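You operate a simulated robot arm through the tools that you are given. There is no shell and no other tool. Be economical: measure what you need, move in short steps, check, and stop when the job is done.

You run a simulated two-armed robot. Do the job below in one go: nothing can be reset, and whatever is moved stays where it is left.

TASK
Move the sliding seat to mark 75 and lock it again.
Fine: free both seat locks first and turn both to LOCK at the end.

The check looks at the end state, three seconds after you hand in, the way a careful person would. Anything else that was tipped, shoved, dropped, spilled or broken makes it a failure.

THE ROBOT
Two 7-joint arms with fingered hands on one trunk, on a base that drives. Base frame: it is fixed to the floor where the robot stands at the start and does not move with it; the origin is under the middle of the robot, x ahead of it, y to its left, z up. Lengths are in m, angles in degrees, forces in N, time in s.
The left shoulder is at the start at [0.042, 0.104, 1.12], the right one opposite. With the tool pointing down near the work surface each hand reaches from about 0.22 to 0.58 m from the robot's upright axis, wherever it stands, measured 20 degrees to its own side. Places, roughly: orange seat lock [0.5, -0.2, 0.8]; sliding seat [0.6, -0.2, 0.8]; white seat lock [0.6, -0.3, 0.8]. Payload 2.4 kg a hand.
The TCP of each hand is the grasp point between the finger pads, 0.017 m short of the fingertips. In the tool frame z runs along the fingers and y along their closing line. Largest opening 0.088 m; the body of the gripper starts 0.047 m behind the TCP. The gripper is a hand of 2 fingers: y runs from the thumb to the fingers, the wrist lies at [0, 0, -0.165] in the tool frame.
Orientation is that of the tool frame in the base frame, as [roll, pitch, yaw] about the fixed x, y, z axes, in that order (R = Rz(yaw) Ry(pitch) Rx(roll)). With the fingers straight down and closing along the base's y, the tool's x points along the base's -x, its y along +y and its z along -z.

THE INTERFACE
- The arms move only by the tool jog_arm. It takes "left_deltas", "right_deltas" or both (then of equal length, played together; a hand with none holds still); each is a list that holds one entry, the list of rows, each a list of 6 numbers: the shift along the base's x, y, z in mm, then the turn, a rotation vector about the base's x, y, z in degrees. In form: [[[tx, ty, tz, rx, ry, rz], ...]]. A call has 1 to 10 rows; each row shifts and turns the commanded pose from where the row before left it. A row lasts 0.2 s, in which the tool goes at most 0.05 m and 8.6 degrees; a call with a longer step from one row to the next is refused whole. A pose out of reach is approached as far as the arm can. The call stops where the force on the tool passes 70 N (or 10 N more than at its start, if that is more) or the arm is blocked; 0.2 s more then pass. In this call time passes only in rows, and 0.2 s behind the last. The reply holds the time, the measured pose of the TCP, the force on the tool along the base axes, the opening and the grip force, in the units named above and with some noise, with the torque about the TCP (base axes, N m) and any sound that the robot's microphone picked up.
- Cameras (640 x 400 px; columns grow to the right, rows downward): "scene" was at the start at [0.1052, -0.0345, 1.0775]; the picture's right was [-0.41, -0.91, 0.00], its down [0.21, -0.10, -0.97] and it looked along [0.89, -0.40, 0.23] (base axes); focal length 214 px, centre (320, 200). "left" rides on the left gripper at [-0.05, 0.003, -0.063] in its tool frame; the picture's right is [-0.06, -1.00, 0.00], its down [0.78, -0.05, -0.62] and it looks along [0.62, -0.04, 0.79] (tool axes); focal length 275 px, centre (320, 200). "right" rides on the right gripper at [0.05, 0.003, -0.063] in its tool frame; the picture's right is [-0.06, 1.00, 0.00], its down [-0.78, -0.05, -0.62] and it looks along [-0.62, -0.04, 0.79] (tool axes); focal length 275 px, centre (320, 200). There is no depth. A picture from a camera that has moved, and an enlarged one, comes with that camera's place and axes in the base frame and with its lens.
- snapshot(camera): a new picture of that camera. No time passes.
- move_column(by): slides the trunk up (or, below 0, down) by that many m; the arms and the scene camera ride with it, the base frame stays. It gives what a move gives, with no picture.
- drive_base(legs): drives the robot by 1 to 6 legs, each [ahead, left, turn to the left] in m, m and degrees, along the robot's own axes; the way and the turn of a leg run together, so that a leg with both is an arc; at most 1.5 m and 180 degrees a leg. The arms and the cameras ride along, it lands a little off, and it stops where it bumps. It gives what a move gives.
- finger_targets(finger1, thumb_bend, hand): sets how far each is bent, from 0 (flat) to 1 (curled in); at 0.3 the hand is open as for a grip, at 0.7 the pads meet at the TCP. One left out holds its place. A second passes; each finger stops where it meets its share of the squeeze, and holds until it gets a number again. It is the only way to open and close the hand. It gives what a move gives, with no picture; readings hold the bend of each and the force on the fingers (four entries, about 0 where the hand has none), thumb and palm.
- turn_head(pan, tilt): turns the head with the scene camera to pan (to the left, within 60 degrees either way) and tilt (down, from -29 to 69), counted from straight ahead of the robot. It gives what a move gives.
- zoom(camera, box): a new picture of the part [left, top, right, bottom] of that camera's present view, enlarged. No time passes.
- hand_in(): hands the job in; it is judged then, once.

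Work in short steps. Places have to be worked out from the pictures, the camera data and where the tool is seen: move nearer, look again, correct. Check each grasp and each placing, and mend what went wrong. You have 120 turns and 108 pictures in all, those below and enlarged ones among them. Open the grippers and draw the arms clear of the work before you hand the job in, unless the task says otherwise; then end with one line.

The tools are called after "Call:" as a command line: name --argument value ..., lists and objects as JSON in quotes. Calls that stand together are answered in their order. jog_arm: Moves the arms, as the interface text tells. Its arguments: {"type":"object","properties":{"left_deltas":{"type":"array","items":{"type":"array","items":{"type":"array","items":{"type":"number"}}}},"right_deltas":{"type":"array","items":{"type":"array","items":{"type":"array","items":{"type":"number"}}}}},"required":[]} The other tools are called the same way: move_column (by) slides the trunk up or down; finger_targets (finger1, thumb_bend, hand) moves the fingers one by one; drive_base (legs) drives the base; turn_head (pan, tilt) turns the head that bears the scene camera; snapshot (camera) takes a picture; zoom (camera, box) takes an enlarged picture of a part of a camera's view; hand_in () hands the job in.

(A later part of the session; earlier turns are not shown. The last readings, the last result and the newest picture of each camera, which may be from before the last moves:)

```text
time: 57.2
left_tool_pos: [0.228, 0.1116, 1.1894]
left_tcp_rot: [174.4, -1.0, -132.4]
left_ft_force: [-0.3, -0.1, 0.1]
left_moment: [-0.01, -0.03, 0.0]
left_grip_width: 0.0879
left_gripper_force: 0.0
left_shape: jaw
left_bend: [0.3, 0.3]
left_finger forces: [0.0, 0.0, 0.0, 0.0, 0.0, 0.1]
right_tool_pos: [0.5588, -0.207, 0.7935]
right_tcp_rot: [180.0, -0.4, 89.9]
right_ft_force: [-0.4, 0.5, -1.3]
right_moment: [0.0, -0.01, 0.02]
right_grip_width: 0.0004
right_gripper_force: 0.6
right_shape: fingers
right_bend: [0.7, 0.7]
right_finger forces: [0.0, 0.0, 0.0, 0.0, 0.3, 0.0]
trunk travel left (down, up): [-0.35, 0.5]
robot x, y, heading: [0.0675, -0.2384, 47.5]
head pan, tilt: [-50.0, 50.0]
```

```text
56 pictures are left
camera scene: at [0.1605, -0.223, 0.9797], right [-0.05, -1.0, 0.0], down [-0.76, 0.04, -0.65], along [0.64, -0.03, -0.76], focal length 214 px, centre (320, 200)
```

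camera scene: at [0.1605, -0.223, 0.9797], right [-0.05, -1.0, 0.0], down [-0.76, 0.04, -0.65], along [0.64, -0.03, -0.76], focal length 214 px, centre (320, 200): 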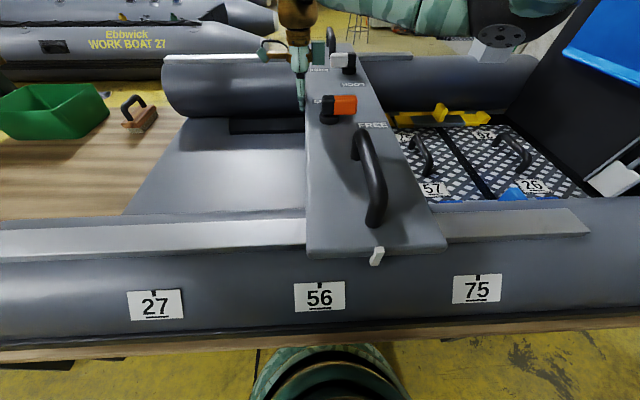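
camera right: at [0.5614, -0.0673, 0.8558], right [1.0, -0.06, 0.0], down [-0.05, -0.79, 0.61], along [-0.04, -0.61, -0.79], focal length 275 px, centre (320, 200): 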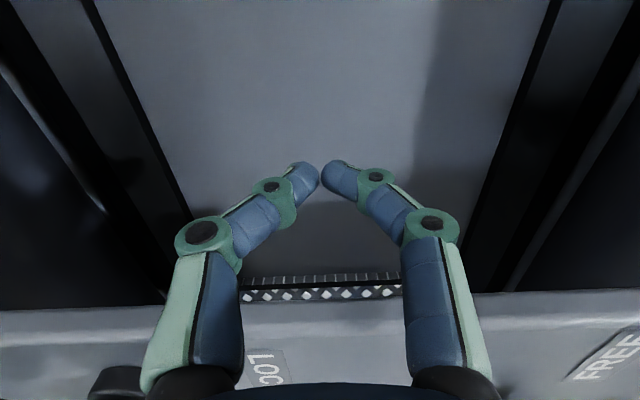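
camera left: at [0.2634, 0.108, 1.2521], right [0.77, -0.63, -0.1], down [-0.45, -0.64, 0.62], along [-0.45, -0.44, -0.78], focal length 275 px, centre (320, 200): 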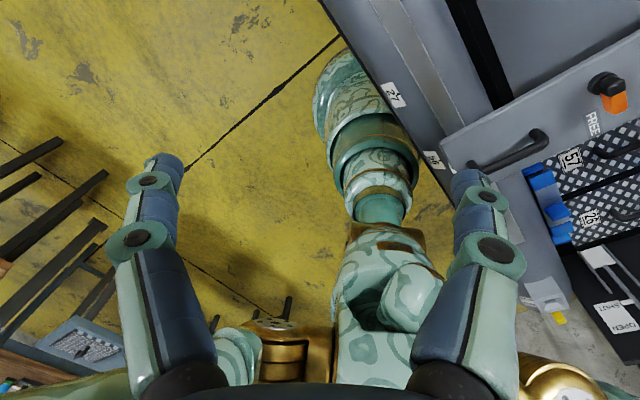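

It slides easily (<1 N). Remaining about 0.14 m; I push another 80 mm and check also elbow clearance.

Call:
jog_arm --right_deltas '[[[0, -8, 0, 0, 0, 0], [0, -8, 0, 0, 0, 0], [0, -8, 0, 0, 0, 0], [0, -8, 0, 0, 0, 0], [0, -8, 0, 0, 0, 0], [0, -8, 0, 0, 0, 0], [0, -8, 0, 0, 0, 0], [0, -8, 0, 0, 0, 0], [0, -8, 0, 0, 0, 0], [0, -8, 0, 0, 0, 0]]]'

Call:
snapshot --camera "scene"

Call:
snapshot --camera "right"

```text
time: 59.4
left_tool_pos: [0.2277, 0.1128, 1.1902]
left_tcp_rot: [174.3, -0.9, -132.5]
left_ft_force: [0.0, 0.0, -0.3]
left_moment: [-0.03, -0.03, -0.02]
left_grip_width: 0.0883
left_gripper_force: 0.2
left_shape: jaw
left_bend: [0.3, 0.3]
left_finger forces: [0.1, 0.0, 0.0, 0.0, 0.0, 0.0]
right_tool_pos: [0.5607, -0.2872, 0.7928]
right_tcp_rot: [-180.0, -0.2, 89.8]
right_ft_force: [-0.2, -0.1, 0.8]
right_moment: [0.01, 0.01, 0.01]
right_grip_width: 0.0
right_gripper_force: 0.1
right_shape: fingers
right_bend: [0.7, 0.7]
right_finger forces: [0.0, 0.1, 0.0, 0.0, 0.1, 0.0]
trunk travel left (down, up): [-0.35, 0.5]
robot x, y, heading: [0.067, -0.2444, 47.4]
head pan, tilt: [-50.0, 50.0]
```

```text
55 pictures are left
camera scene: at [0.1604, -0.2229, 0.9797], right [-0.05, -1.0, 0.0], down [-0.76, 0.04, -0.65], along [0.64, -0.03, -0.76], focal length 214 px, centre (320, 200)
```

scene: 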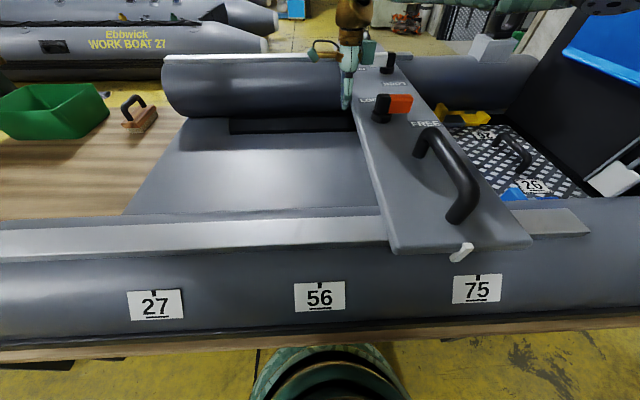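

```text
54 pictures are left
camera right: at [0.5638, -0.2383, 0.8559], right [1.0, -0.06, 0.0], down [-0.05, -0.79, 0.61], along [-0.04, -0.61, -0.79], focal length 275 px, centre (320, 200)
```

right: 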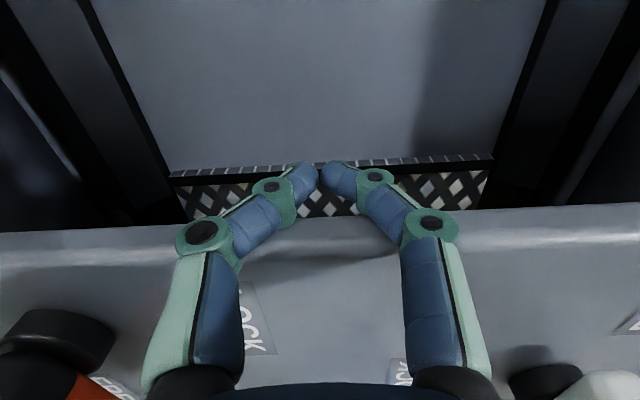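

The pointer now nears 75. Re-triangulating gives ticks at z≈0.77, y≈−0.225 (56) and −0.378 (75), so only ~12 mm remain. I zoom to check before a small push.

Call:
zoom --camera "scene" --box '[420, 220, 530, 310]'

```text
4.44 times, centred on (475, 265) of scene
camera zoom: at [0.1604, -0.2229, 0.9797], right [-0.05, -1.0, 0.0], down [-0.76, 0.04, -0.65], along [0.64, -0.03, -0.76], focal length 953 px, centre (-369, -89)
```

zoom: 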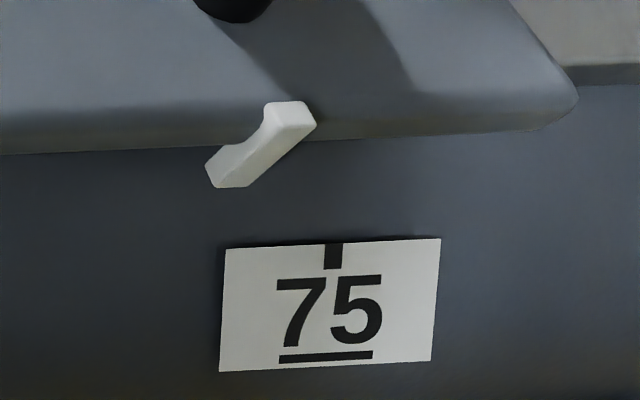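

Using the pointer tip's known offset from the tick (from the start view, where it was aligned at 56), the tip should lie in line with the 75 tick; it's still ~22 mm short. I push 18 mm more.

Call:
jog_arm --right_deltas '[[[0, -5, 0, 0, 0, 0], [0, -5, 0, 0, 0, 0], [0, -4, 0, 0, 0, 0], [0, -4, 0, 0, 0, 0], [0, 0, 0, 0, 0, 0]]]'

Call:
zoom --camera "scene" --box '[420, 220, 530, 310]'

```text
time: 60.6
left_tool_pos: [0.2282, 0.1122, 1.1899]
left_tcp_rot: [174.3, -0.9, -132.5]
left_ft_force: [0.4, -0.2, -0.1]
left_moment: [0.01, 0.0, 0.01]
left_grip_width: 0.0882
left_gripper_force: 0.1
left_shape: jaw
left_bend: [0.3, 0.3]
left_finger forces: [0.1, 0.0, 0.0, 0.0, 0.1, 0.1]
right_tool_pos: [0.5597, -0.3055, 0.7931]
right_tcp_rot: [180.0, -0.3, 90.0]
right_ft_force: [0.0, 0.4, 0.5]
right_moment: [0.01, -0.02, 0.0]
right_grip_width: 0.0
right_gripper_force: 0.1
right_shape: fingers
right_bend: [0.7, 0.7]
right_finger forces: [0.0, 0.0, 0.0, 0.0, 0.0, 0.0]
trunk travel left (down, up): [-0.35, 0.5]
robot x, y, heading: [0.0641, -0.2421, 47.4]
head pan, tilt: [-50.0, 50.0]
```

```text
4.44 times, centred on (475, 265) of scene
camera zoom: at [0.1605, -0.2229, 0.9797], right [-0.05, -1.0, 0.0], down [-0.76, 0.04, -0.65], along [0.64, -0.03, -0.76], focal length 953 px, centre (-369, -89)
```

zoom: 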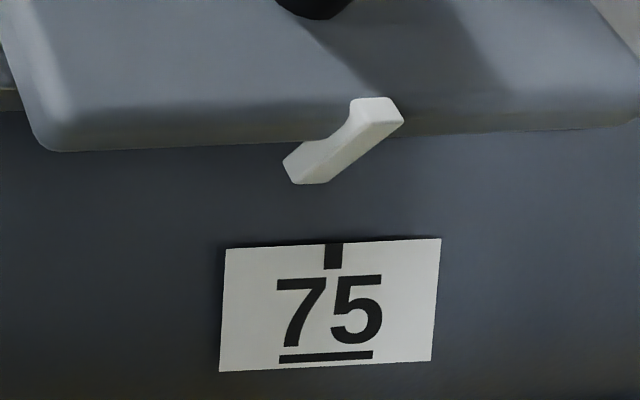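

Pointer moved 18 mm as expected; about 5 mm remain by the in-line criterion. I push 5 mm and re-check.

Call:
jog_arm --right_deltas '[[[0, -3, 0, 0, 0, 0], [0, -2, 0, 0, 0, 0], [0, 0, 0, 0, 0, 0]]]'

Call:
zoom --camera "scene" --box '[420, 220, 530, 310]'

```text
time: 61.4
left_tool_pos: [0.228, 0.1117, 1.1889]
left_tcp_rot: [174.2, -0.9, -132.5]
left_ft_force: [0.3, -0.4, 0.5]
left_moment: [-0.01, -0.01, 0.01]
left_grip_width: 0.0881
left_gripper_force: 0.2
left_shape: jaw
left_bend: [0.3, 0.3]
left_finger forces: [0.1, 0.0, 0.1, 0.0, 0.1, 0.0]
right_tool_pos: [0.5598, -0.3087, 0.7931]
right_tcp_rot: [180.0, -0.3, 90.0]
right_ft_force: [-0.8, -0.4, -0.2]
right_moment: [-0.03, -0.03, 0.01]
right_grip_width: 0.0
right_gripper_force: 0.1
right_shape: fingers
right_bend: [0.7, 0.7]
right_finger forces: [0.1, 0.0, 0.1, 0.0, 0.1, 0.0]
trunk travel left (down, up): [-0.35, 0.5]
robot x, y, heading: [0.0693, -0.2388, 47.2]
head pan, tilt: [-50.0, 50.0]
```

```text
4.44 times, centred on (475, 265) of scene
camera zoom: at [0.1605, -0.2229, 0.9797], right [-0.05, -1.0, 0.0], down [-0.76, 0.04, -0.65], along [0.64, -0.03, -0.76], focal length 953 px, centre (-369, -89)
```

zoom: 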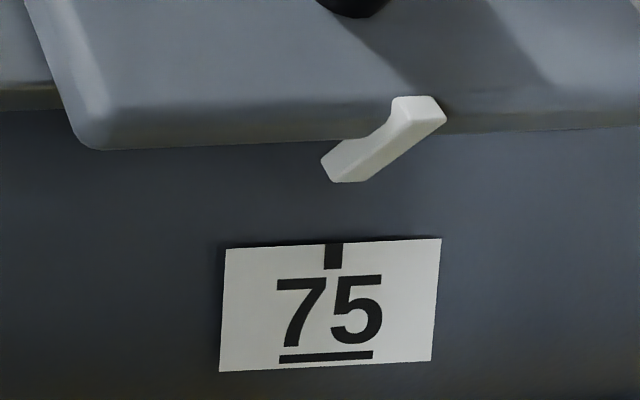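

The seat coasted a bit: now ~3 mm past. I'll fine-adjust while holding the orange lever. First I back off, lift, and go above the orange lock with fingers open.

Call:
jog_arm --right_deltas '[[[0, 20, 0, 0, 0, 0], [0, 20, 0, 0, 0, 0], [0, 0, 45, 0, 0, 0], [0, 0, 45, 0, 0, 0], [0, 0, 45, 0, 0, 0], [0, 0, 30, 0, 0, 0], [-35, -30, 0, 0, 0, 0], [-35, -30, 0, 0, 0, 0], [-23, -24, 0, 0, 0, 0]]]'

Call:
finger_targets --hand "right" --finger1 0.35 --thumb_bend 0.35

Call:
snapshot --camera "right"

Call:
snapshot --camera "scene"

```text
time: 63.4
left_tool_pos: [0.2278, 0.1118, 1.1907]
left_tcp_rot: [174.3, -0.9, -132.5]
left_ft_force: [0.0, -0.4, 0.0]
left_moment: [0.0, 0.02, -0.05]
left_grip_width: 0.0878
left_gripper_force: 0.0
left_shape: jaw
left_bend: [0.3, 0.3]
left_finger forces: [0.0, 0.1, 0.0, 0.0, 0.0, 0.0]
right_tool_pos: [0.4668, -0.3526, 0.957]
right_tcp_rot: [-180.0, -0.3, 89.9]
right_ft_force: [0.2, -0.9, -0.5]
right_moment: [-0.02, 0.01, -0.03]
right_grip_width: 0.0
right_gripper_force: 0.0
right_shape: fingers
right_bend: [0.7, 0.7]
right_finger forces: [0.1, 0.0, 0.0, 0.1, 0.0, 0.0]
trunk travel left (down, up): [-0.35, 0.5]
robot x, y, heading: [0.0682, -0.24, 47.4]
head pan, tilt: [-50.0, 50.0]
```

```text
time: 64.4
left_tool_pos: [0.2267, 0.1122, 1.1907]
left_tcp_rot: [174.3, -0.8, -132.4]
left_ft_force: [0.0, 0.0, -0.2]
left_moment: [-0.01, 0.0, 0.03]
left_grip_width: 0.088
left_gripper_force: 0.0
left_shape: jaw
left_bend: [0.3, 0.3]
left_finger forces: [0.0, 0.0, 0.0, 0.1, 0.0, 0.0]
right_tool_pos: [0.4666, -0.3532, 0.9568]
right_tcp_rot: [-179.9, -0.3, 89.9]
right_ft_force: [0.2, 0.0, -0.2]
right_moment: [-0.01, 0.01, 0.02]
right_grip_width: 0.0726
right_gripper_force: 0.1
right_shape: fingers
right_bend: [0.35, 0.35]
right_finger forces: [0.0, 0.0, 0.0, 0.1, 0.0, 0.0]
trunk travel left (down, up): [-0.35, 0.5]
robot x, y, heading: [0.0628, -0.2389, 47.3]
head pan, tilt: [-50.0, 50.0]
```

```text
50 pictures are left
camera right: at [0.4695, -0.304, 1.0204], right [1.0, -0.06, 0.0], down [-0.05, -0.79, 0.61], along [-0.04, -0.61, -0.79], focal length 275 px, centre (320, 200)
```

right: 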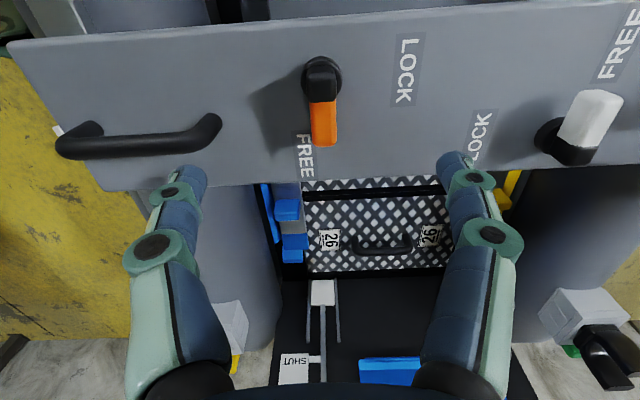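

```text
49 pictures are left
camera scene: at [0.1605, -0.2231, 0.9797], right [-0.05, -1.0, 0.0], down [-0.76, 0.04, -0.65], along [0.64, -0.03, -0.76], focal length 214 px, centre (320, 200)
```

scene: 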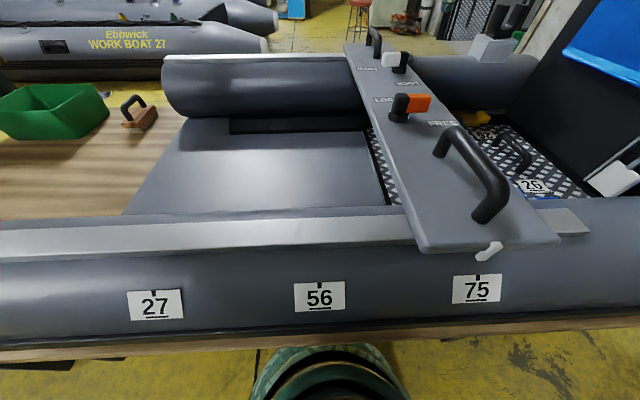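

Hub ≈ [0.467, −0.355]. I lower onto it and close gently.

Call:
jog_arm --right_deltas '[[[0, -3, -40, 0, 0, 0], [0, -2, -40, 0, 0, 0], [0, 0, -40, 0, 0, 0], [0, 0, 0, 0, 0, 0]]]'

Call:
finger_targets --hand "right" --finger1 0.72 --thumb_bend 0.72

Call:
zoom --camera "scene" --box '[350, 60, 470, 160]'

Call:
zoom --camera "scene" --box '[420, 220, 530, 310]'

```text
time: 65.4
left_tool_pos: [0.2271, 0.1113, 1.1893]
left_tcp_rot: [174.3, -1.0, -132.5]
left_ft_force: [0.3, -0.9, -0.2]
left_moment: [0.01, -0.01, -0.01]
left_grip_width: 0.088
left_gripper_force: 0.0
left_shape: jaw
left_bend: [0.3, 0.3]
left_finger forces: [0.0, 0.0, 0.0, 0.0, 0.1, 0.0]
right_tool_pos: [0.4681, -0.3582, 0.8369]
right_tcp_rot: [-180.0, -0.3, 89.9]
right_ft_force: [0.1, 0.1, -0.6]
right_moment: [-0.04, -0.02, -0.01]
right_grip_width: 0.073
right_gripper_force: 0.1
right_shape: fingers
right_bend: [0.35, 0.35]
right_finger forces: [0.0, 0.1, 0.0, 0.0, 0.0, 0.0]
trunk travel left (down, up): [-0.35, 0.5]
robot x, y, heading: [0.0619, -0.243, 47.4]
head pan, tilt: [-50.0, 50.0]
```

```text
time: 66.4
left_tool_pos: [0.228, 0.1113, 1.1893]
left_tcp_rot: [174.3, -0.9, -132.5]
left_ft_force: [-0.1, 0.0, -0.4]
left_moment: [-0.01, -0.03, -0.04]
left_grip_width: 0.0877
left_gripper_force: 0.0
left_shape: jaw
left_bend: [0.3, 0.3]
left_finger forces: [0.0, 0.0, 0.0, 0.0, 0.0, 0.1]
right_tool_pos: [0.4667, -0.3588, 0.8385]
right_tcp_rot: [-180.0, -0.4, 89.9]
right_ft_force: [-1.4, 0.2, -2.5]
right_moment: [-0.01, 0.01, 0.0]
right_grip_width: 0.0098
right_gripper_force: 4.4
right_shape: fingers
right_bend: [0.65, 0.66]
right_finger forces: [3.7, 0.0, 0.0, 0.0, 5.0, 0.1]
trunk travel left (down, up): [-0.35, 0.5]
robot x, y, heading: [0.0675, -0.2411, 47.4]
head pan, tilt: [-50.0, 50.0]
```

```text
4.00 times, centred on (410, 110) of scene
camera zoom: at [0.1605, -0.2231, 0.9797], right [-0.05, -1.0, 0.0], down [-0.76, 0.04, -0.65], along [0.64, -0.03, -0.76], focal length 858 px, centre (-40, 560)
```

zoom: 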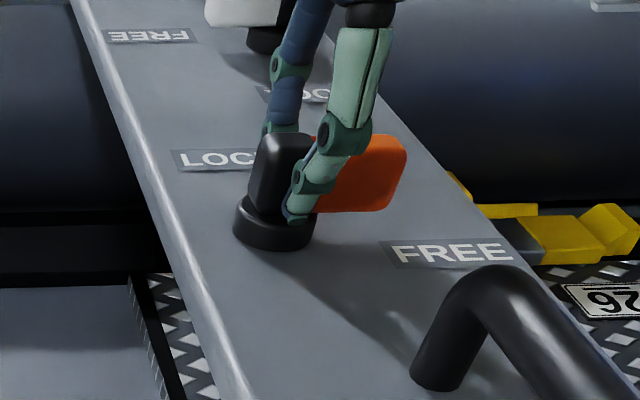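

```text
4.44 times, centred on (475, 265) of scene
camera zoom: at [0.1605, -0.2231, 0.9797], right [-0.05, -1.0, 0.0], down [-0.76, 0.04, -0.65], along [0.64, -0.03, -0.76], focal length 953 px, centre (-369, -89)
```

zoom: 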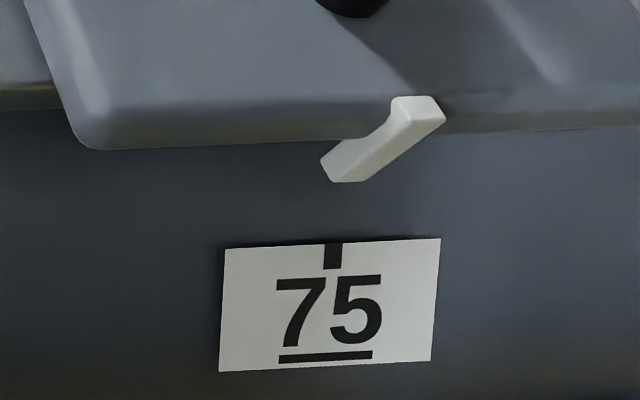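

Pointer tip sits ~3–3.5 mm past in-line. Holding the lever, I draw the seat 3 mm back (+y) and re-check.

Call:
jog_arm --right_deltas '[[[0, 1.5, 0, 0, 0, 0], [0, 1.5, 0, 0, 0, 0], [0, 0, 0, 0, 0, 0]]]'

Call:
zoom --camera "scene" --box '[420, 220, 530, 310]'

```text
time: 67.2
left_tool_pos: [0.2283, 0.1121, 1.19]
left_tcp_rot: [174.3, -0.9, -132.5]
left_ft_force: [0.4, -0.4, -0.5]
left_moment: [0.0, 0.01, 0.0]
left_grip_width: 0.088
left_gripper_force: 0.1
left_shape: jaw
left_bend: [0.3, 0.3]
left_finger forces: [0.0, 0.1, 0.1, 0.0, 0.1, 0.0]
right_tool_pos: [0.4677, -0.3562, 0.8379]
right_tcp_rot: [180.0, -0.3, 90.0]
right_ft_force: [-2.2, -3.4, -2.4]
right_moment: [-0.05, 0.04, 0.03]
right_grip_width: 0.0098
right_gripper_force: 4.2
right_shape: fingers
right_bend: [0.66, 0.66]
right_finger forces: [3.1, 0.0, 0.0, 0.0, 5.8, 0.0]
trunk travel left (down, up): [-0.35, 0.5]
robot x, y, heading: [0.0678, -0.2389, 47.2]
head pan, tilt: [-50.0, 50.0]
```

```text
4.44 times, centred on (475, 265) of scene
camera zoom: at [0.1605, -0.2231, 0.9797], right [-0.05, -1.0, 0.0], down [-0.76, 0.04, -0.65], along [0.64, -0.03, -0.76], focal length 953 px, centre (-369, -89)
```

zoom: 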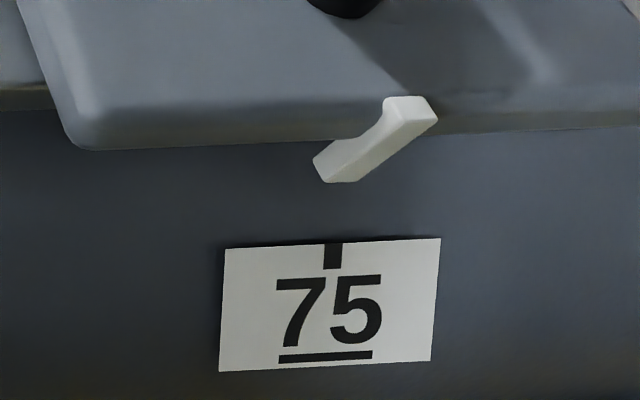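

About 1.5 mm more to go. I start turning the orange lever toward LOCK (+z), 52° first, then re-check the pointer before the lock engages.

Call:
jog_arm --right_deltas '[[[0.3, 0.5, 0, 0, 0, 7.5], [0.3, 0.5, 0, 0, 0, 7.5], [0.3, 0.3, 0, 0, 0, 7.5], [0.3, 0.3, 0, 0, 0, 7.5], [0.3, 0.3, 0, 0, 0, 7.5], [0.3, 0.3, 0, 0, 0, 7.5], [0.3, 0.3, 0, 0, 0, 7.5]]]'

Call:
zoom --camera "scene" --box '[350, 60, 470, 160]'

Call:
zoom --camera "scene" --box '[420, 220, 530, 310]'

```text
time: 68.8
left_tool_pos: [0.2285, 0.1109, 1.1904]
left_tcp_rot: [174.3, -0.9, -132.4]
left_ft_force: [0.1, -0.9, 0.4]
left_moment: [-0.03, 0.0, 0.0]
left_grip_width: 0.088
left_gripper_force: 0.0
left_shape: jaw
left_bend: [0.3, 0.3]
left_finger forces: [0.0, 0.0, 0.1, 0.1, 0.0, 0.0]
right_tool_pos: [0.4686, -0.3542, 0.838]
right_tcp_rot: [-179.9, -0.1, 142.5]
right_ft_force: [-5.4, -2.2, -2.2]
right_moment: [-0.01, 0.06, -0.07]
right_grip_width: 0.01
right_gripper_force: 4.8
right_shape: fingers
right_bend: [0.68, 0.66]
right_finger forces: [2.6, 0.0, 0.0, 0.1, 7.5, 0.0]
trunk travel left (down, up): [-0.35, 0.5]
robot x, y, heading: [0.0655, -0.2434, 47.1]
head pan, tilt: [-50.0, 50.0]
```

```text
4.00 times, centred on (410, 110) of scene
camera zoom: at [0.1604, -0.223, 0.9797], right [-0.05, -1.0, 0.0], down [-0.76, 0.04, -0.65], along [0.64, -0.03, -0.76], focal length 858 px, centre (-40, 560)
```

zoom: 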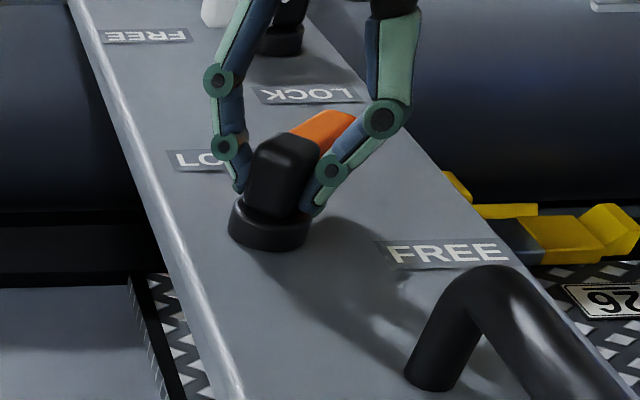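

```text
4.44 times, centred on (475, 265) of scene
camera zoom: at [0.1604, -0.223, 0.9797], right [-0.05, -1.0, 0.0], down [-0.76, 0.04, -0.65], along [0.64, -0.03, -0.76], focal length 953 px, centre (-369, -89)
```

zoom: 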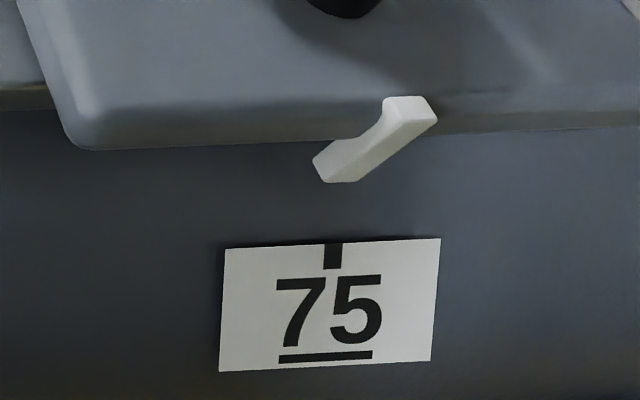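

Pointer unchanged with the lever half-way. I nudge +y 3 mm more to take up slack and shift ~1.5 mm.

Call:
jog_arm --right_deltas '[[[0, 1.5, 0, 0, 0, 0], [0, 1.5, 0, 0, 0, 0], [0, 0, 0, 0, 0, 0]]]'

Call:
zoom --camera "scene" --box '[420, 220, 530, 310]'

```text
time: 69.6
left_tool_pos: [0.2271, 0.1121, 1.1902]
left_tcp_rot: [174.3, -1.0, -132.4]
left_ft_force: [0.7, -0.1, 0.0]
left_moment: [0.01, 0.01, -0.03]
left_grip_width: 0.0881
left_gripper_force: 0.0
left_shape: jaw
left_bend: [0.3, 0.3]
left_finger forces: [0.1, 0.0, 0.0, 0.0, 0.0, 0.1]
right_tool_pos: [0.4699, -0.3502, 0.8384]
right_tcp_rot: [-179.8, 0.0, 142.4]
right_ft_force: [-5.1, -3.5, -1.2]
right_moment: [-0.05, 0.05, -0.03]
right_grip_width: 0.0103
right_gripper_force: 4.8
right_shape: fingers
right_bend: [0.68, 0.65]
right_finger forces: [2.1, 0.0, 0.0, 0.0, 7.9, 0.0]
trunk travel left (down, up): [-0.35, 0.5]
robot x, y, heading: [0.0652, -0.2415, 47.1]
head pan, tilt: [-50.0, 50.0]
```

```text
4.44 times, centred on (475, 265) of scene
camera zoom: at [0.1604, -0.223, 0.9797], right [-0.05, -1.0, 0.0], down [-0.76, 0.04, -0.65], along [0.64, -0.03, -0.76], focal length 953 px, centre (-369, -89)
```

zoom: 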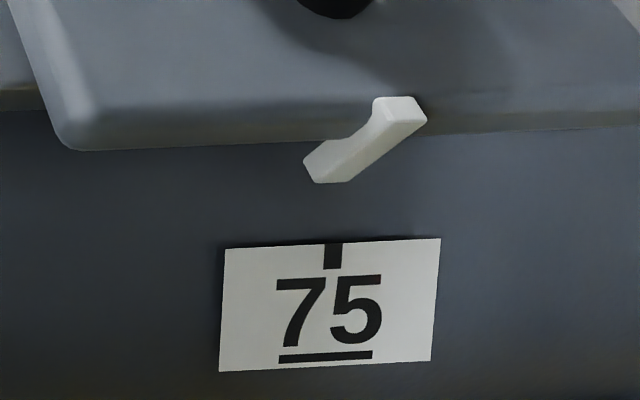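

Tip is now in line with the 75 tick. I turn the lever the rest of the way to its LOCK stop.

Call:
jog_arm --right_deltas '[[[0, 0, 0, 0, 0, 7.5], [0, 0, 0, 0, 0, 7.5], [0, 0, 0, 0, 0, 7.5], [0, 0, 0, 0, 0, 7.5], [0, 0, 0, 0, 0, 7.5], [0, 0, 0, 0, 0, 7.5], [0, 0, 0, 0, 0, 7.5]]]'

Call:
zoom --camera "scene" --box '[350, 60, 470, 160]'

Call:
zoom --camera "scene" --box '[420, 220, 530, 310]'

```text
time: 71.2
left_tool_pos: [0.2275, 0.1113, 1.1903]
left_tcp_rot: [174.3, -1.0, -132.4]
left_ft_force: [-0.5, -0.1, 0.0]
left_moment: [-0.01, -0.01, 0.01]
left_grip_width: 0.088
left_gripper_force: 0.0
left_shape: jaw
left_bend: [0.3, 0.3]
left_finger forces: [0.1, 0.0, 0.0, 0.0, 0.0, 0.1]
right_tool_pos: [0.4687, -0.3511, 0.8383]
right_tcp_rot: [-179.8, 0.0, -165.1]
right_ft_force: [-5.7, -5.5, -1.7]
right_moment: [-0.08, 0.07, -0.14]
right_grip_width: 0.0102
right_gripper_force: 6.4
right_shape: fingers
right_bend: [0.68, 0.66]
right_finger forces: [3.8, 0.1, 0.1, 0.0, 9.1, 0.0]
trunk travel left (down, up): [-0.35, 0.5]
robot x, y, heading: [0.0676, -0.2417, 47.2]
head pan, tilt: [-50.0, 50.0]
```

```text
4.00 times, centred on (410, 110) of scene
camera zoom: at [0.1604, -0.223, 0.9797], right [-0.05, -1.0, 0.0], down [-0.76, 0.04, -0.65], along [0.64, -0.03, -0.76], focal length 858 px, centre (-40, 560)
```

zoom: 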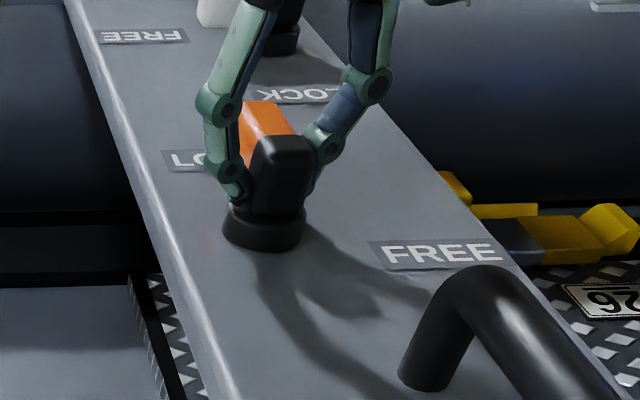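

```text
4.44 times, centred on (475, 265) of scene
camera zoom: at [0.1604, -0.223, 0.9797], right [-0.05, -1.0, 0.0], down [-0.76, 0.04, -0.65], along [0.64, -0.03, -0.76], focal length 953 px, centre (-369, -89)
```

zoom: 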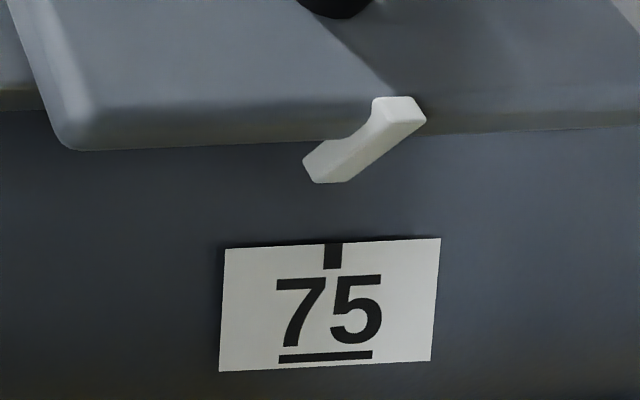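

The lever is along the plank axis, torque rising. I turn 14° more to be sure of the stop.

Call:
jog_arm --right_deltas '[[[0, 0, 0, 0, 0, 7], [0, 0, 0, 0, 0, 7]]]'

Call:
finger_targets --hand "right" --finger1 0.3 --thumb_bend 0.3

Call:
jog_arm --right_deltas '[[[0, 0, 25, 0, 0, 0], [0, 0, 30, 0, 0, -7], [0, 0, 35, 0, 0, -7], [0, 0, 30, 0, 0, -7], [0, 0, 0, 0, 0, -7]]]'

Call:
snapshot --camera "right"

Call:
zoom --camera "scene" --box '[340, 30, 500, 310]'

```text
time: 71.8
left_tool_pos: [0.2273, 0.1105, 1.1897]
left_tcp_rot: [174.3, -0.9, -132.5]
left_ft_force: [0.0, 0.0, -0.8]
left_moment: [-0.02, 0.01, -0.01]
left_grip_width: 0.0882
left_gripper_force: 0.0
left_shape: jaw
left_bend: [0.3, 0.3]
left_finger forces: [0.0, 0.0, 0.1, 0.1, 0.1, 0.1]
right_tool_pos: [0.4698, -0.3514, 0.8385]
right_tcp_rot: [-179.7, -0.1, -151.0]
right_ft_force: [-6.1, -7.2, -1.2]
right_moment: [-0.07, 0.09, -0.25]
right_grip_width: 0.0119
right_gripper_force: 10.4
right_shape: fingers
right_bend: [0.68, 0.65]
right_finger forces: [6.9, 0.0, 0.0, 0.1, 14.3, 0.0]
trunk travel left (down, up): [-0.35, 0.5]
robot x, y, heading: [0.064, -0.2386, 47.3]
head pan, tilt: [-50.0, 50.0]
```

```text
time: 72.8
left_tool_pos: [0.2273, 0.1127, 1.1892]
left_tcp_rot: [174.3, -0.8, -132.5]
left_ft_force: [0.2, -0.2, -0.2]
left_moment: [0.02, 0.02, -0.02]
left_grip_width: 0.0881
left_gripper_force: 0.0
left_shape: jaw
left_bend: [0.3, 0.3]
left_finger forces: [0.0, 0.1, 0.0, 0.1, 0.0, 0.0]
right_tool_pos: [0.4691, -0.3521, 0.8389]
right_tcp_rot: [-179.8, -0.1, -151.0]
right_ft_force: [-0.8, -0.2, 0.4]
right_moment: [-0.03, 0.02, 0.04]
right_grip_width: 0.0836
right_gripper_force: 0.1
right_shape: fingers
right_bend: [0.3, 0.3]
right_finger forces: [0.1, 0.1, 0.0, 0.0, 0.0, 0.0]
trunk travel left (down, up): [-0.35, 0.5]
robot x, y, heading: [0.0666, -0.2403, 47.0]
head pan, tilt: [-50.0, 50.0]
```

```text
time: 74.0
left_tool_pos: [0.2271, 0.1123, 1.191]
left_tcp_rot: [174.3, -1.0, -132.5]
left_ft_force: [0.7, 0.7, 0.0]
left_moment: [-0.02, -0.04, 0.01]
left_grip_width: 0.0881
left_gripper_force: 0.2
left_shape: jaw
left_bend: [0.3, 0.3]
left_finger forces: [0.1, 0.0, 0.0, 0.0, 0.0, 0.0]
right_tool_pos: [0.4676, -0.3512, 0.9574]
right_tcp_rot: [-179.8, -0.1, -179.2]
right_ft_force: [-1.0, 0.0, -0.1]
right_moment: [0.04, -0.02, 0.0]
right_grip_width: 0.0834
right_gripper_force: 0.1
right_shape: fingers
right_bend: [0.3, 0.3]
right_finger forces: [0.0, 0.1, 0.0, 0.0, 0.0, 0.0]
trunk travel left (down, up): [-0.35, 0.5]
robot x, y, heading: [0.0662, -0.2388, 47.5]
head pan, tilt: [-50.0, 50.0]
```

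```text
40 pictures are left
camera right: at [0.4185, -0.3487, 1.0211], right [0.05, 1.0, 0.0], down [0.79, -0.04, 0.62], along [0.62, -0.03, -0.79], focal length 275 px, centre (320, 200)
```

right: 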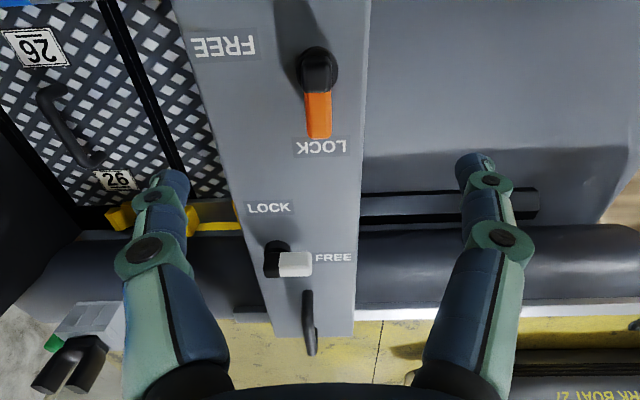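

```text
1.43 times, centred on (420, 170) of scene
camera zoom: at [0.1605, -0.223, 0.9797], right [-0.05, -1.0, 0.0], down [-0.76, 0.04, -0.65], along [0.64, -0.03, -0.76], focal length 306 px, centre (177, 243)
```

zoom: 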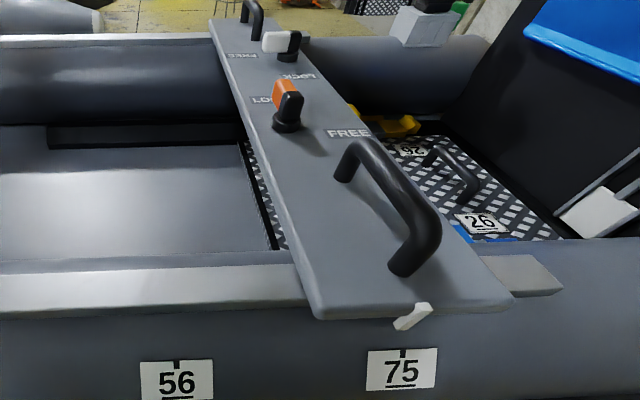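

Orange is at LOCK with the pointer on 75. Now the white lever: expected hub ≈ [0.652, −0.408]; I move the hand above it at yaw 90° and check reach.

Call:
jog_arm --right_deltas '[[[20, -7, 0, 0, 0, -8.4], [20, -7, 0, 0, 0, -8.4], [20, -7, 0, 0, 0, -8.4], [20, -7, 0, 0, 0, -8.4], [20, -7, 0, 0, 0, -8.4], [20, -6, 0, 0, 0, -8.4], [20, -6, 0, 0, 0, -8.4], [20, -5, 0, 0, 0, -8.4], [20, -4, 0, 0, 0, -8.4], [0, 0, 0, 0, 0, -8.4]]]'

Call:
jog_arm --right_deltas '[[[0, 0, -20, 0, 0, -7], [0, 0, -20, 0, 0, 0], [0, 0, -20, 0, 0, 0], [0, 0, 0, 0, 0, 0]]]'

Call:
snapshot --camera "right"

```text
time: 76.2
left_tool_pos: [0.2279, 0.1118, 1.1901]
left_tcp_rot: [174.2, -0.8, -132.5]
left_ft_force: [-0.1, 0.5, 0.0]
left_moment: [-0.01, 0.01, 0.03]
left_grip_width: 0.088
left_gripper_force: 0.1
left_shape: jaw
left_bend: [0.3, 0.3]
left_finger forces: [0.0, 0.1, 0.0, 0.0, 0.0, 0.0]
right_tool_pos: [0.6485, -0.4054, 0.9594]
right_tcp_rot: [179.9, -0.3, 96.6]
right_ft_force: [-0.1, 0.9, 0.0]
right_moment: [-0.01, 0.01, 0.04]
right_grip_width: 0.0834
right_gripper_force: 0.1
right_shape: fingers
right_bend: [0.3, 0.3]
right_finger forces: [0.0, 0.0, 0.0, 0.0, 0.1, 0.1]
trunk travel left (down, up): [-0.35, 0.5]
robot x, y, heading: [0.0681, -0.2405, 47.3]
head pan, tilt: [-50.0, 50.0]
```

```text
time: 77.2
left_tool_pos: [0.2283, 0.1121, 1.1904]
left_tcp_rot: [174.4, -0.9, -132.5]
left_ft_force: [-1.3, 0.2, -0.5]
left_moment: [0.0, 0.0, -0.03]
left_grip_width: 0.0877
left_gripper_force: 0.0
left_shape: jaw
left_bend: [0.3, 0.3]
left_finger forces: [0.1, 0.0, 0.0, 0.0, 0.0, 0.0]
right_tool_pos: [0.6495, -0.4068, 0.8999]
right_tcp_rot: [-180.0, -0.3, 90.0]
right_ft_force: [-0.1, 0.2, 0.1]
right_moment: [-0.01, 0.0, -0.04]
right_grip_width: 0.0832
right_gripper_force: 0.1
right_shape: fingers
right_bend: [0.3, 0.3]
right_finger forces: [0.0, 0.0, 0.1, 0.0, 0.1, 0.0]
trunk travel left (down, up): [-0.35, 0.5]
robot x, y, heading: [0.0726, -0.2417, 47.3]
head pan, tilt: [-50.0, 50.0]
```

```text
38 pictures are left
camera right: at [0.6522, -0.3575, 0.9626], right [1.0, -0.06, 0.0], down [-0.05, -0.79, 0.61], along [-0.04, -0.61, -0.79], focal length 275 px, centre (320, 200)
```

right: 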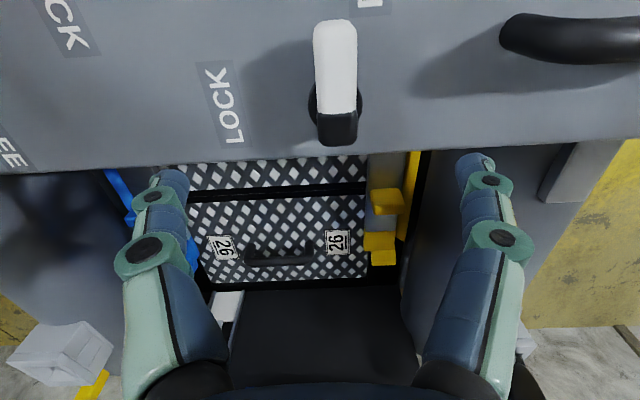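

Reachable. Hub ≈ [0.657, −0.406]; I correct +7 mm x, +3 mm y, lower and close.

Call:
jog_arm --right_deltas '[[[4, 2, -21, 0, 0, 0], [3, 1, -21, 0, 0, 0], [0, 0, -21, 0, 0, 0], [0, 0, 0, 0, 0, 0]]]'

Call:
finger_targets --hand "right" --finger1 0.72 --thumb_bend 0.72

Call:
zoom --camera "scene" --box '[340, 20, 460, 120]'

```text
time: 78.2
left_tool_pos: [0.2276, 0.1135, 1.1908]
left_tcp_rot: [174.3, -0.9, -132.5]
left_ft_force: [-0.1, -0.1, -0.2]
left_moment: [-0.01, -0.01, 0.01]
left_grip_width: 0.0881
left_gripper_force: 0.1
left_shape: jaw
left_bend: [0.3, 0.3]
left_finger forces: [0.0, 0.0, 0.1, 0.0, 0.0, 0.0]
right_tool_pos: [0.656, -0.4041, 0.8364]
right_tcp_rot: [179.9, -0.3, 89.9]
right_ft_force: [-0.3, 0.3, 0.4]
right_moment: [0.01, 0.05, 0.02]
right_grip_width: 0.0834
right_gripper_force: 0.1
right_shape: fingers
right_bend: [0.3, 0.3]
right_finger forces: [0.0, 0.0, 0.0, 0.0, 0.0, 0.1]
trunk travel left (down, up): [-0.35, 0.5]
robot x, y, heading: [0.0656, -0.2382, 47.6]
head pan, tilt: [-50.0, 50.0]
```

```text
time: 79.2
left_tool_pos: [0.2286, 0.1118, 1.19]
left_tcp_rot: [174.3, -0.9, -132.5]
left_ft_force: [-0.3, -0.5, -0.1]
left_moment: [0.01, 0.03, 0.01]
left_grip_width: 0.088
left_gripper_force: 0.1
left_shape: jaw
left_bend: [0.3, 0.3]
left_finger forces: [0.1, 0.1, 0.0, 0.0, 0.1, 0.0]
right_tool_pos: [0.6559, -0.4035, 0.8363]
right_tcp_rot: [179.9, -0.3, 89.9]
right_ft_force: [-0.6, 1.2, -1.6]
right_moment: [0.05, -0.01, 0.07]
right_grip_width: 0.0112
right_gripper_force: 4.2
right_shape: fingers
right_bend: [0.64, 0.66]
right_finger forces: [3.8, 0.1, 0.1, 0.0, 5.1, 0.0]
trunk travel left (down, up): [-0.35, 0.5]
robot x, y, heading: [0.0644, -0.2385, 47.2]
head pan, tilt: [-50.0, 50.0]
```

```text
4.00 times, centred on (400, 70) of scene
camera zoom: at [0.1605, -0.2229, 0.9797], right [-0.05, -1.0, 0.0], down [-0.76, 0.04, -0.65], along [0.64, -0.03, -0.76], focal length 858 px, centre (0, 720)
```

zoom: 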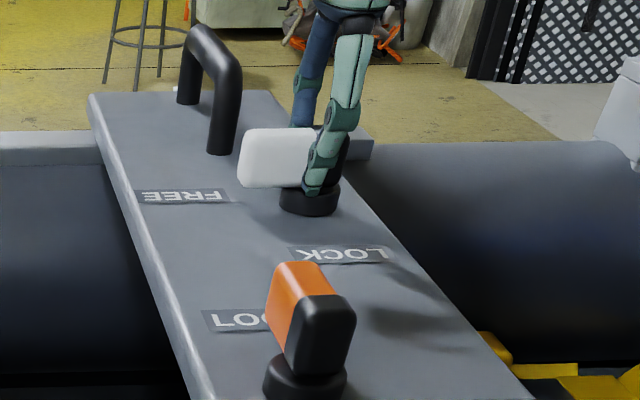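

Gripped. I turn +67° toward LOCK.

Call:
jog_arm --right_deltas '[[[-0.3, 0, 0, 0, 0, 7.5], [-0.3, -0.2, 0, 0, 0, 7.5], [-0.3, -0.2, 0, 0, 0, 7.5], [-0.3, -0.3, 0, 0, 0, 7.5], [-0.3, -0.3, 0, 0, 0, 7.5], [-0.2, -0.3, 0, 0, 0, 7.5], [-0.2, -0.3, 0, 0, 0, 7.5], [-0.2, -0.3, 0, 0, 0, 7.5], [-0.1, -0.3, 0, 0, 0, 7.5]]]'

Call:
zoom --camera "scene" --box '[340, 20, 460, 120]'

```text
time: 81.2
left_tool_pos: [0.2289, 0.112, 1.1897]
left_tcp_rot: [174.4, -0.8, -132.5]
left_ft_force: [-0.6, 0.1, -0.8]
left_moment: [0.0, 0.01, -0.03]
left_grip_width: 0.0881
left_gripper_force: 0.0
left_shape: jaw
left_bend: [0.3, 0.3]
left_finger forces: [0.0, 0.1, 0.0, 0.0, 0.1, 0.0]
right_tool_pos: [0.6541, -0.4052, 0.8364]
right_tcp_rot: [-179.9, -0.1, 157.6]
right_ft_force: [-4.9, -1.5, -0.5]
right_moment: [-0.01, 0.07, -0.05]
right_grip_width: 0.0097
right_gripper_force: 5.1
right_shape: fingers
right_bend: [0.67, 0.67]
right_finger forces: [3.2, 0.0, 0.0, 0.0, 6.7, 0.0]
trunk travel left (down, up): [-0.35, 0.5]
robot x, y, heading: [0.0672, -0.2372, 47.3]
head pan, tilt: [-50.0, 50.0]
```

```text
4.00 times, centred on (400, 70) of scene
camera zoom: at [0.1604, -0.2228, 0.9797], right [-0.05, -1.0, 0.0], down [-0.76, 0.04, -0.65], along [0.65, -0.03, -0.76], focal length 858 px, centre (0, 720)
```

zoom: 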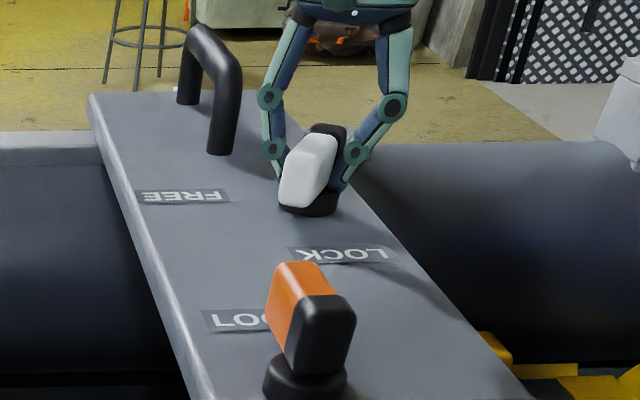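

Turning well with the seat staying put (orange lock holds). I continue +52° to the stop.

Call:
jog_arm --right_deltas '[[[0, 0, 0, 0, 0, 7.5], [0, 0, 0, 0, 0, 7.5], [0, 0, 0, 0, 0, 7.5], [0, 0, 0, 0, 0, 7.5], [0, 0, 0, 0, 0, 7.5], [0, 0, 0, 0, 0, 7.5], [0, 0, 0, 0, 0, 7.5]]]'

Call:
zoom --camera "scene" --box '[340, 20, 460, 120]'

```text
time: 82.8
left_tool_pos: [0.2274, 0.112, 1.1901]
left_tcp_rot: [174.3, -0.9, -132.6]
left_ft_force: [-0.6, -0.1, 0.5]
left_moment: [0.0, -0.01, 0.0]
left_grip_width: 0.088
left_gripper_force: 0.1
left_shape: jaw
left_bend: [0.3, 0.3]
left_finger forces: [0.0, 0.0, 0.1, 0.1, 0.0, 0.0]
right_tool_pos: [0.6548, -0.4073, 0.8341]
right_tcp_rot: [-179.7, -0.1, -150.1]
right_ft_force: [-10.1, -10.5, 4.1]
right_moment: [-0.21, 0.12, -0.39]
right_grip_width: 0.0118
right_gripper_force: 13.4
right_shape: fingers
right_bend: [0.69, 0.65]
right_finger forces: [6.6, 0.1, 0.1, 0.0, 19.4, 0.0]
trunk travel left (down, up): [-0.35, 0.5]
robot x, y, heading: [0.0669, -0.2449, 47.2]
head pan, tilt: [-50.0, 50.0]
```

```text
4.00 times, centred on (400, 70) of scene
camera zoom: at [0.1604, -0.2228, 0.9797], right [-0.05, -1.0, 0.0], down [-0.76, 0.04, -0.65], along [0.65, -0.03, -0.76], focal length 858 px, centre (0, 720)
```

zoom: 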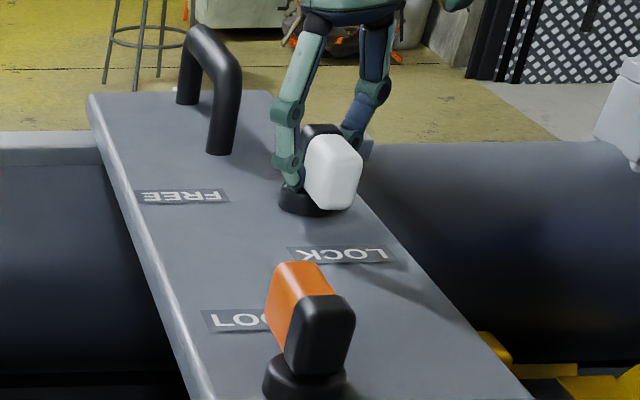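

The torque (0.39 N·m) shows the LOCK stop. I open, lift, and look at both locks and the pointer.

Call:
finger_targets --hand "right" --finger1 0.3 --thumb_bend 0.3

Call:
jog_arm --right_deltas '[[[0, 0, 25, 0, 0, 0], [0, 0, 35, 0, 0, -7], [0, 0, 40, 0, 0, -7], [-30, 0, 20, 0, 0, -7], [-40, 10, 0, 0, 0, -7], [-40, 10, 0, 0, 0, 0], [-40, 10, 0, 0, 0, 0], [-40, 10, 0, 0, 0, 0]]]'

Call:
snapshot --camera "right"

Call:
zoom --camera "scene" --box '[420, 220, 530, 310]'

```text
time: 83.8
left_tool_pos: [0.2276, 0.1127, 1.1899]
left_tcp_rot: [174.2, -1.0, -132.6]
left_ft_force: [-0.1, -0.5, -0.2]
left_moment: [-0.03, 0.0, -0.04]
left_grip_width: 0.0882
left_gripper_force: 0.1
left_shape: jaw
left_bend: [0.3, 0.3]
left_finger forces: [0.0, 0.0, 0.1, 0.1, 0.0, 0.0]
right_tool_pos: [0.6552, -0.4053, 0.8355]
right_tcp_rot: [-179.7, -0.1, -150.2]
right_ft_force: [-0.5, -0.2, 0.1]
right_moment: [0.03, -0.02, 0.01]
right_grip_width: 0.0835
right_gripper_force: 0.1
right_shape: fingers
right_bend: [0.3, 0.3]
right_finger forces: [0.0, 0.1, 0.1, 0.1, 0.0, 0.0]
trunk travel left (down, up): [-0.35, 0.5]
robot x, y, heading: [0.0723, -0.2408, 47.1]
head pan, tilt: [-50.0, 50.0]
```

```text
time: 85.6
left_tool_pos: [0.2283, 0.1121, 1.1901]
left_tcp_rot: [174.2, -0.8, -132.5]
left_ft_force: [0.2, 0.0, -0.1]
left_moment: [0.0, 0.03, 0.04]
left_grip_width: 0.088
left_gripper_force: 0.1
left_shape: jaw
left_bend: [0.3, 0.3]
left_finger forces: [0.0, 0.0, 0.0, 0.0, 0.0, 0.0]
right_tool_pos: [0.4642, -0.3676, 0.9537]
right_tcp_rot: [-179.8, 0.0, -178.2]
right_ft_force: [-0.3, -0.5, -0.3]
right_moment: [-0.02, -0.03, -0.02]
right_grip_width: 0.0836
right_gripper_force: 0.1
right_shape: fingers
right_bend: [0.3, 0.3]
right_finger forces: [0.1, 0.0, 0.1, 0.0, 0.0, 0.0]
trunk travel left (down, up): [-0.35, 0.5]
robot x, y, heading: [0.07, -0.239, 47.3]
head pan, tilt: [-50.0, 50.0]
```

```text
34 pictures are left
camera right: at [0.4145, -0.3666, 1.0176], right [0.03, 1.0, 0.0], down [0.79, -0.02, 0.62], along [0.62, -0.02, -0.79], focal length 275 px, centre (320, 200)
```

right: 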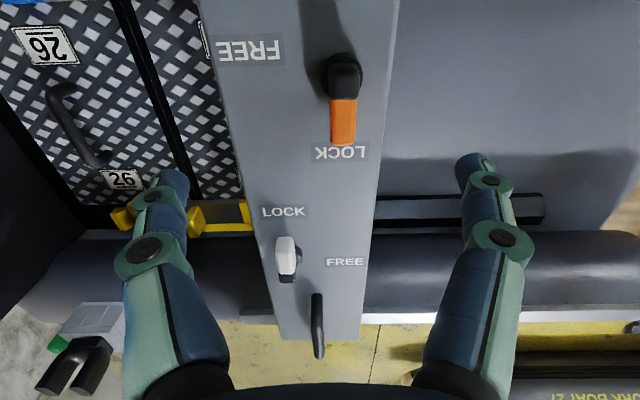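

```text
4.44 times, centred on (475, 265) of scene
camera zoom: at [0.1604, -0.2228, 0.9797], right [-0.05, -1.0, 0.0], down [-0.76, 0.04, -0.65], along [0.64, -0.03, -0.76], focal length 953 px, centre (-369, -89)
```

zoom: 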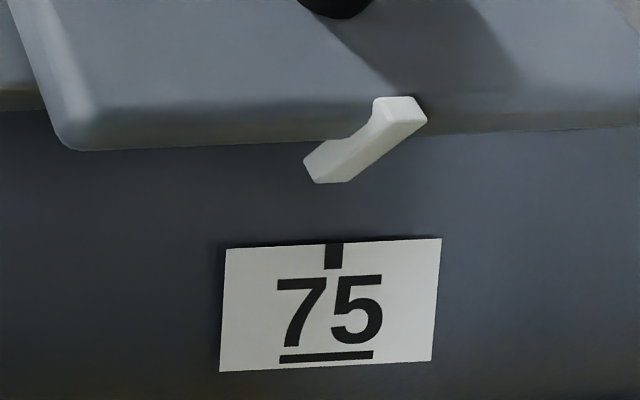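

Both levers read LOCK and nothing shifted. To verify the pointer head-on, I raise the right hand and back the robot away, then view 75 from straight ahead.

Call:
jog_arm --right_deltas '[[[-10, 0, 45, 0, 0, 0], [-10, 0, 45, 0, 0, 0], [-10, 0, 45, 0, 0, 0], [-10, 0, 45, 0, 0, 0]]]'

Call:
drive_base --legs '[[-0.17, 0.183, 0]]'

```text
time: 86.6
left_tool_pos: [0.2279, 0.1112, 1.1896]
left_tcp_rot: [174.3, -0.9, -132.5]
left_ft_force: [-0.5, 0.8, -0.1]
left_moment: [0.02, 0.03, -0.01]
left_grip_width: 0.088
left_gripper_force: 0.1
left_shape: jaw
left_bend: [0.3, 0.3]
left_finger forces: [0.0, 0.0, 0.1, 0.0, 0.0, 0.0]
right_tool_pos: [0.426, -0.3343, 1.0559]
right_tcp_rot: [-180.0, -0.1, -178.2]
right_ft_force: [-0.1, -1.2, 0.1]
right_moment: [-0.01, 0.0, -0.02]
right_grip_width: 0.0835
right_gripper_force: 0.0
right_shape: fingers
right_bend: [0.3, 0.3]
right_finger forces: [0.1, 0.1, 0.0, 0.0, 0.1, 0.1]
right hand out of reach, approached as far as the arm can: row 3, 4
trunk travel left (down, up): [-0.35, 0.5]
robot x, y, heading: [0.0637, -0.2393, 47.2]
head pan, tilt: [-50.0, 50.0]
```

```text
time: 88.4
left_tool_pos: [-0.0192, 0.1115, 1.1897]
left_tcp_rot: [174.2, -1.1, -132.5]
left_ft_force: [-1.1, 0.2, 0.8]
left_moment: [-0.01, 0.02, 0.04]
left_grip_width: 0.088
left_gripper_force: 0.1
left_shape: jaw
left_bend: [0.3, 0.3]
left_finger forces: [0.0, 0.0, 0.0, 0.0, 0.0, 0.1]
right_tool_pos: [0.1778, -0.3354, 1.056]
right_tcp_rot: [-179.8, -0.2, -178.2]
right_ft_force: [0.0, 0.3, -0.2]
right_moment: [0.0, 0.0, 0.03]
right_grip_width: 0.0833
right_gripper_force: 0.0
right_shape: fingers
right_bend: [0.3, 0.3]
right_finger forces: [0.0, 0.1, 0.1, 0.0, 0.0, 0.1]
trunk travel left (down, up): [-0.35, 0.5]
robot x, y, heading: [-0.1849, -0.239, 47.6]
head pan, tilt: [-50.0, 50.0]
```

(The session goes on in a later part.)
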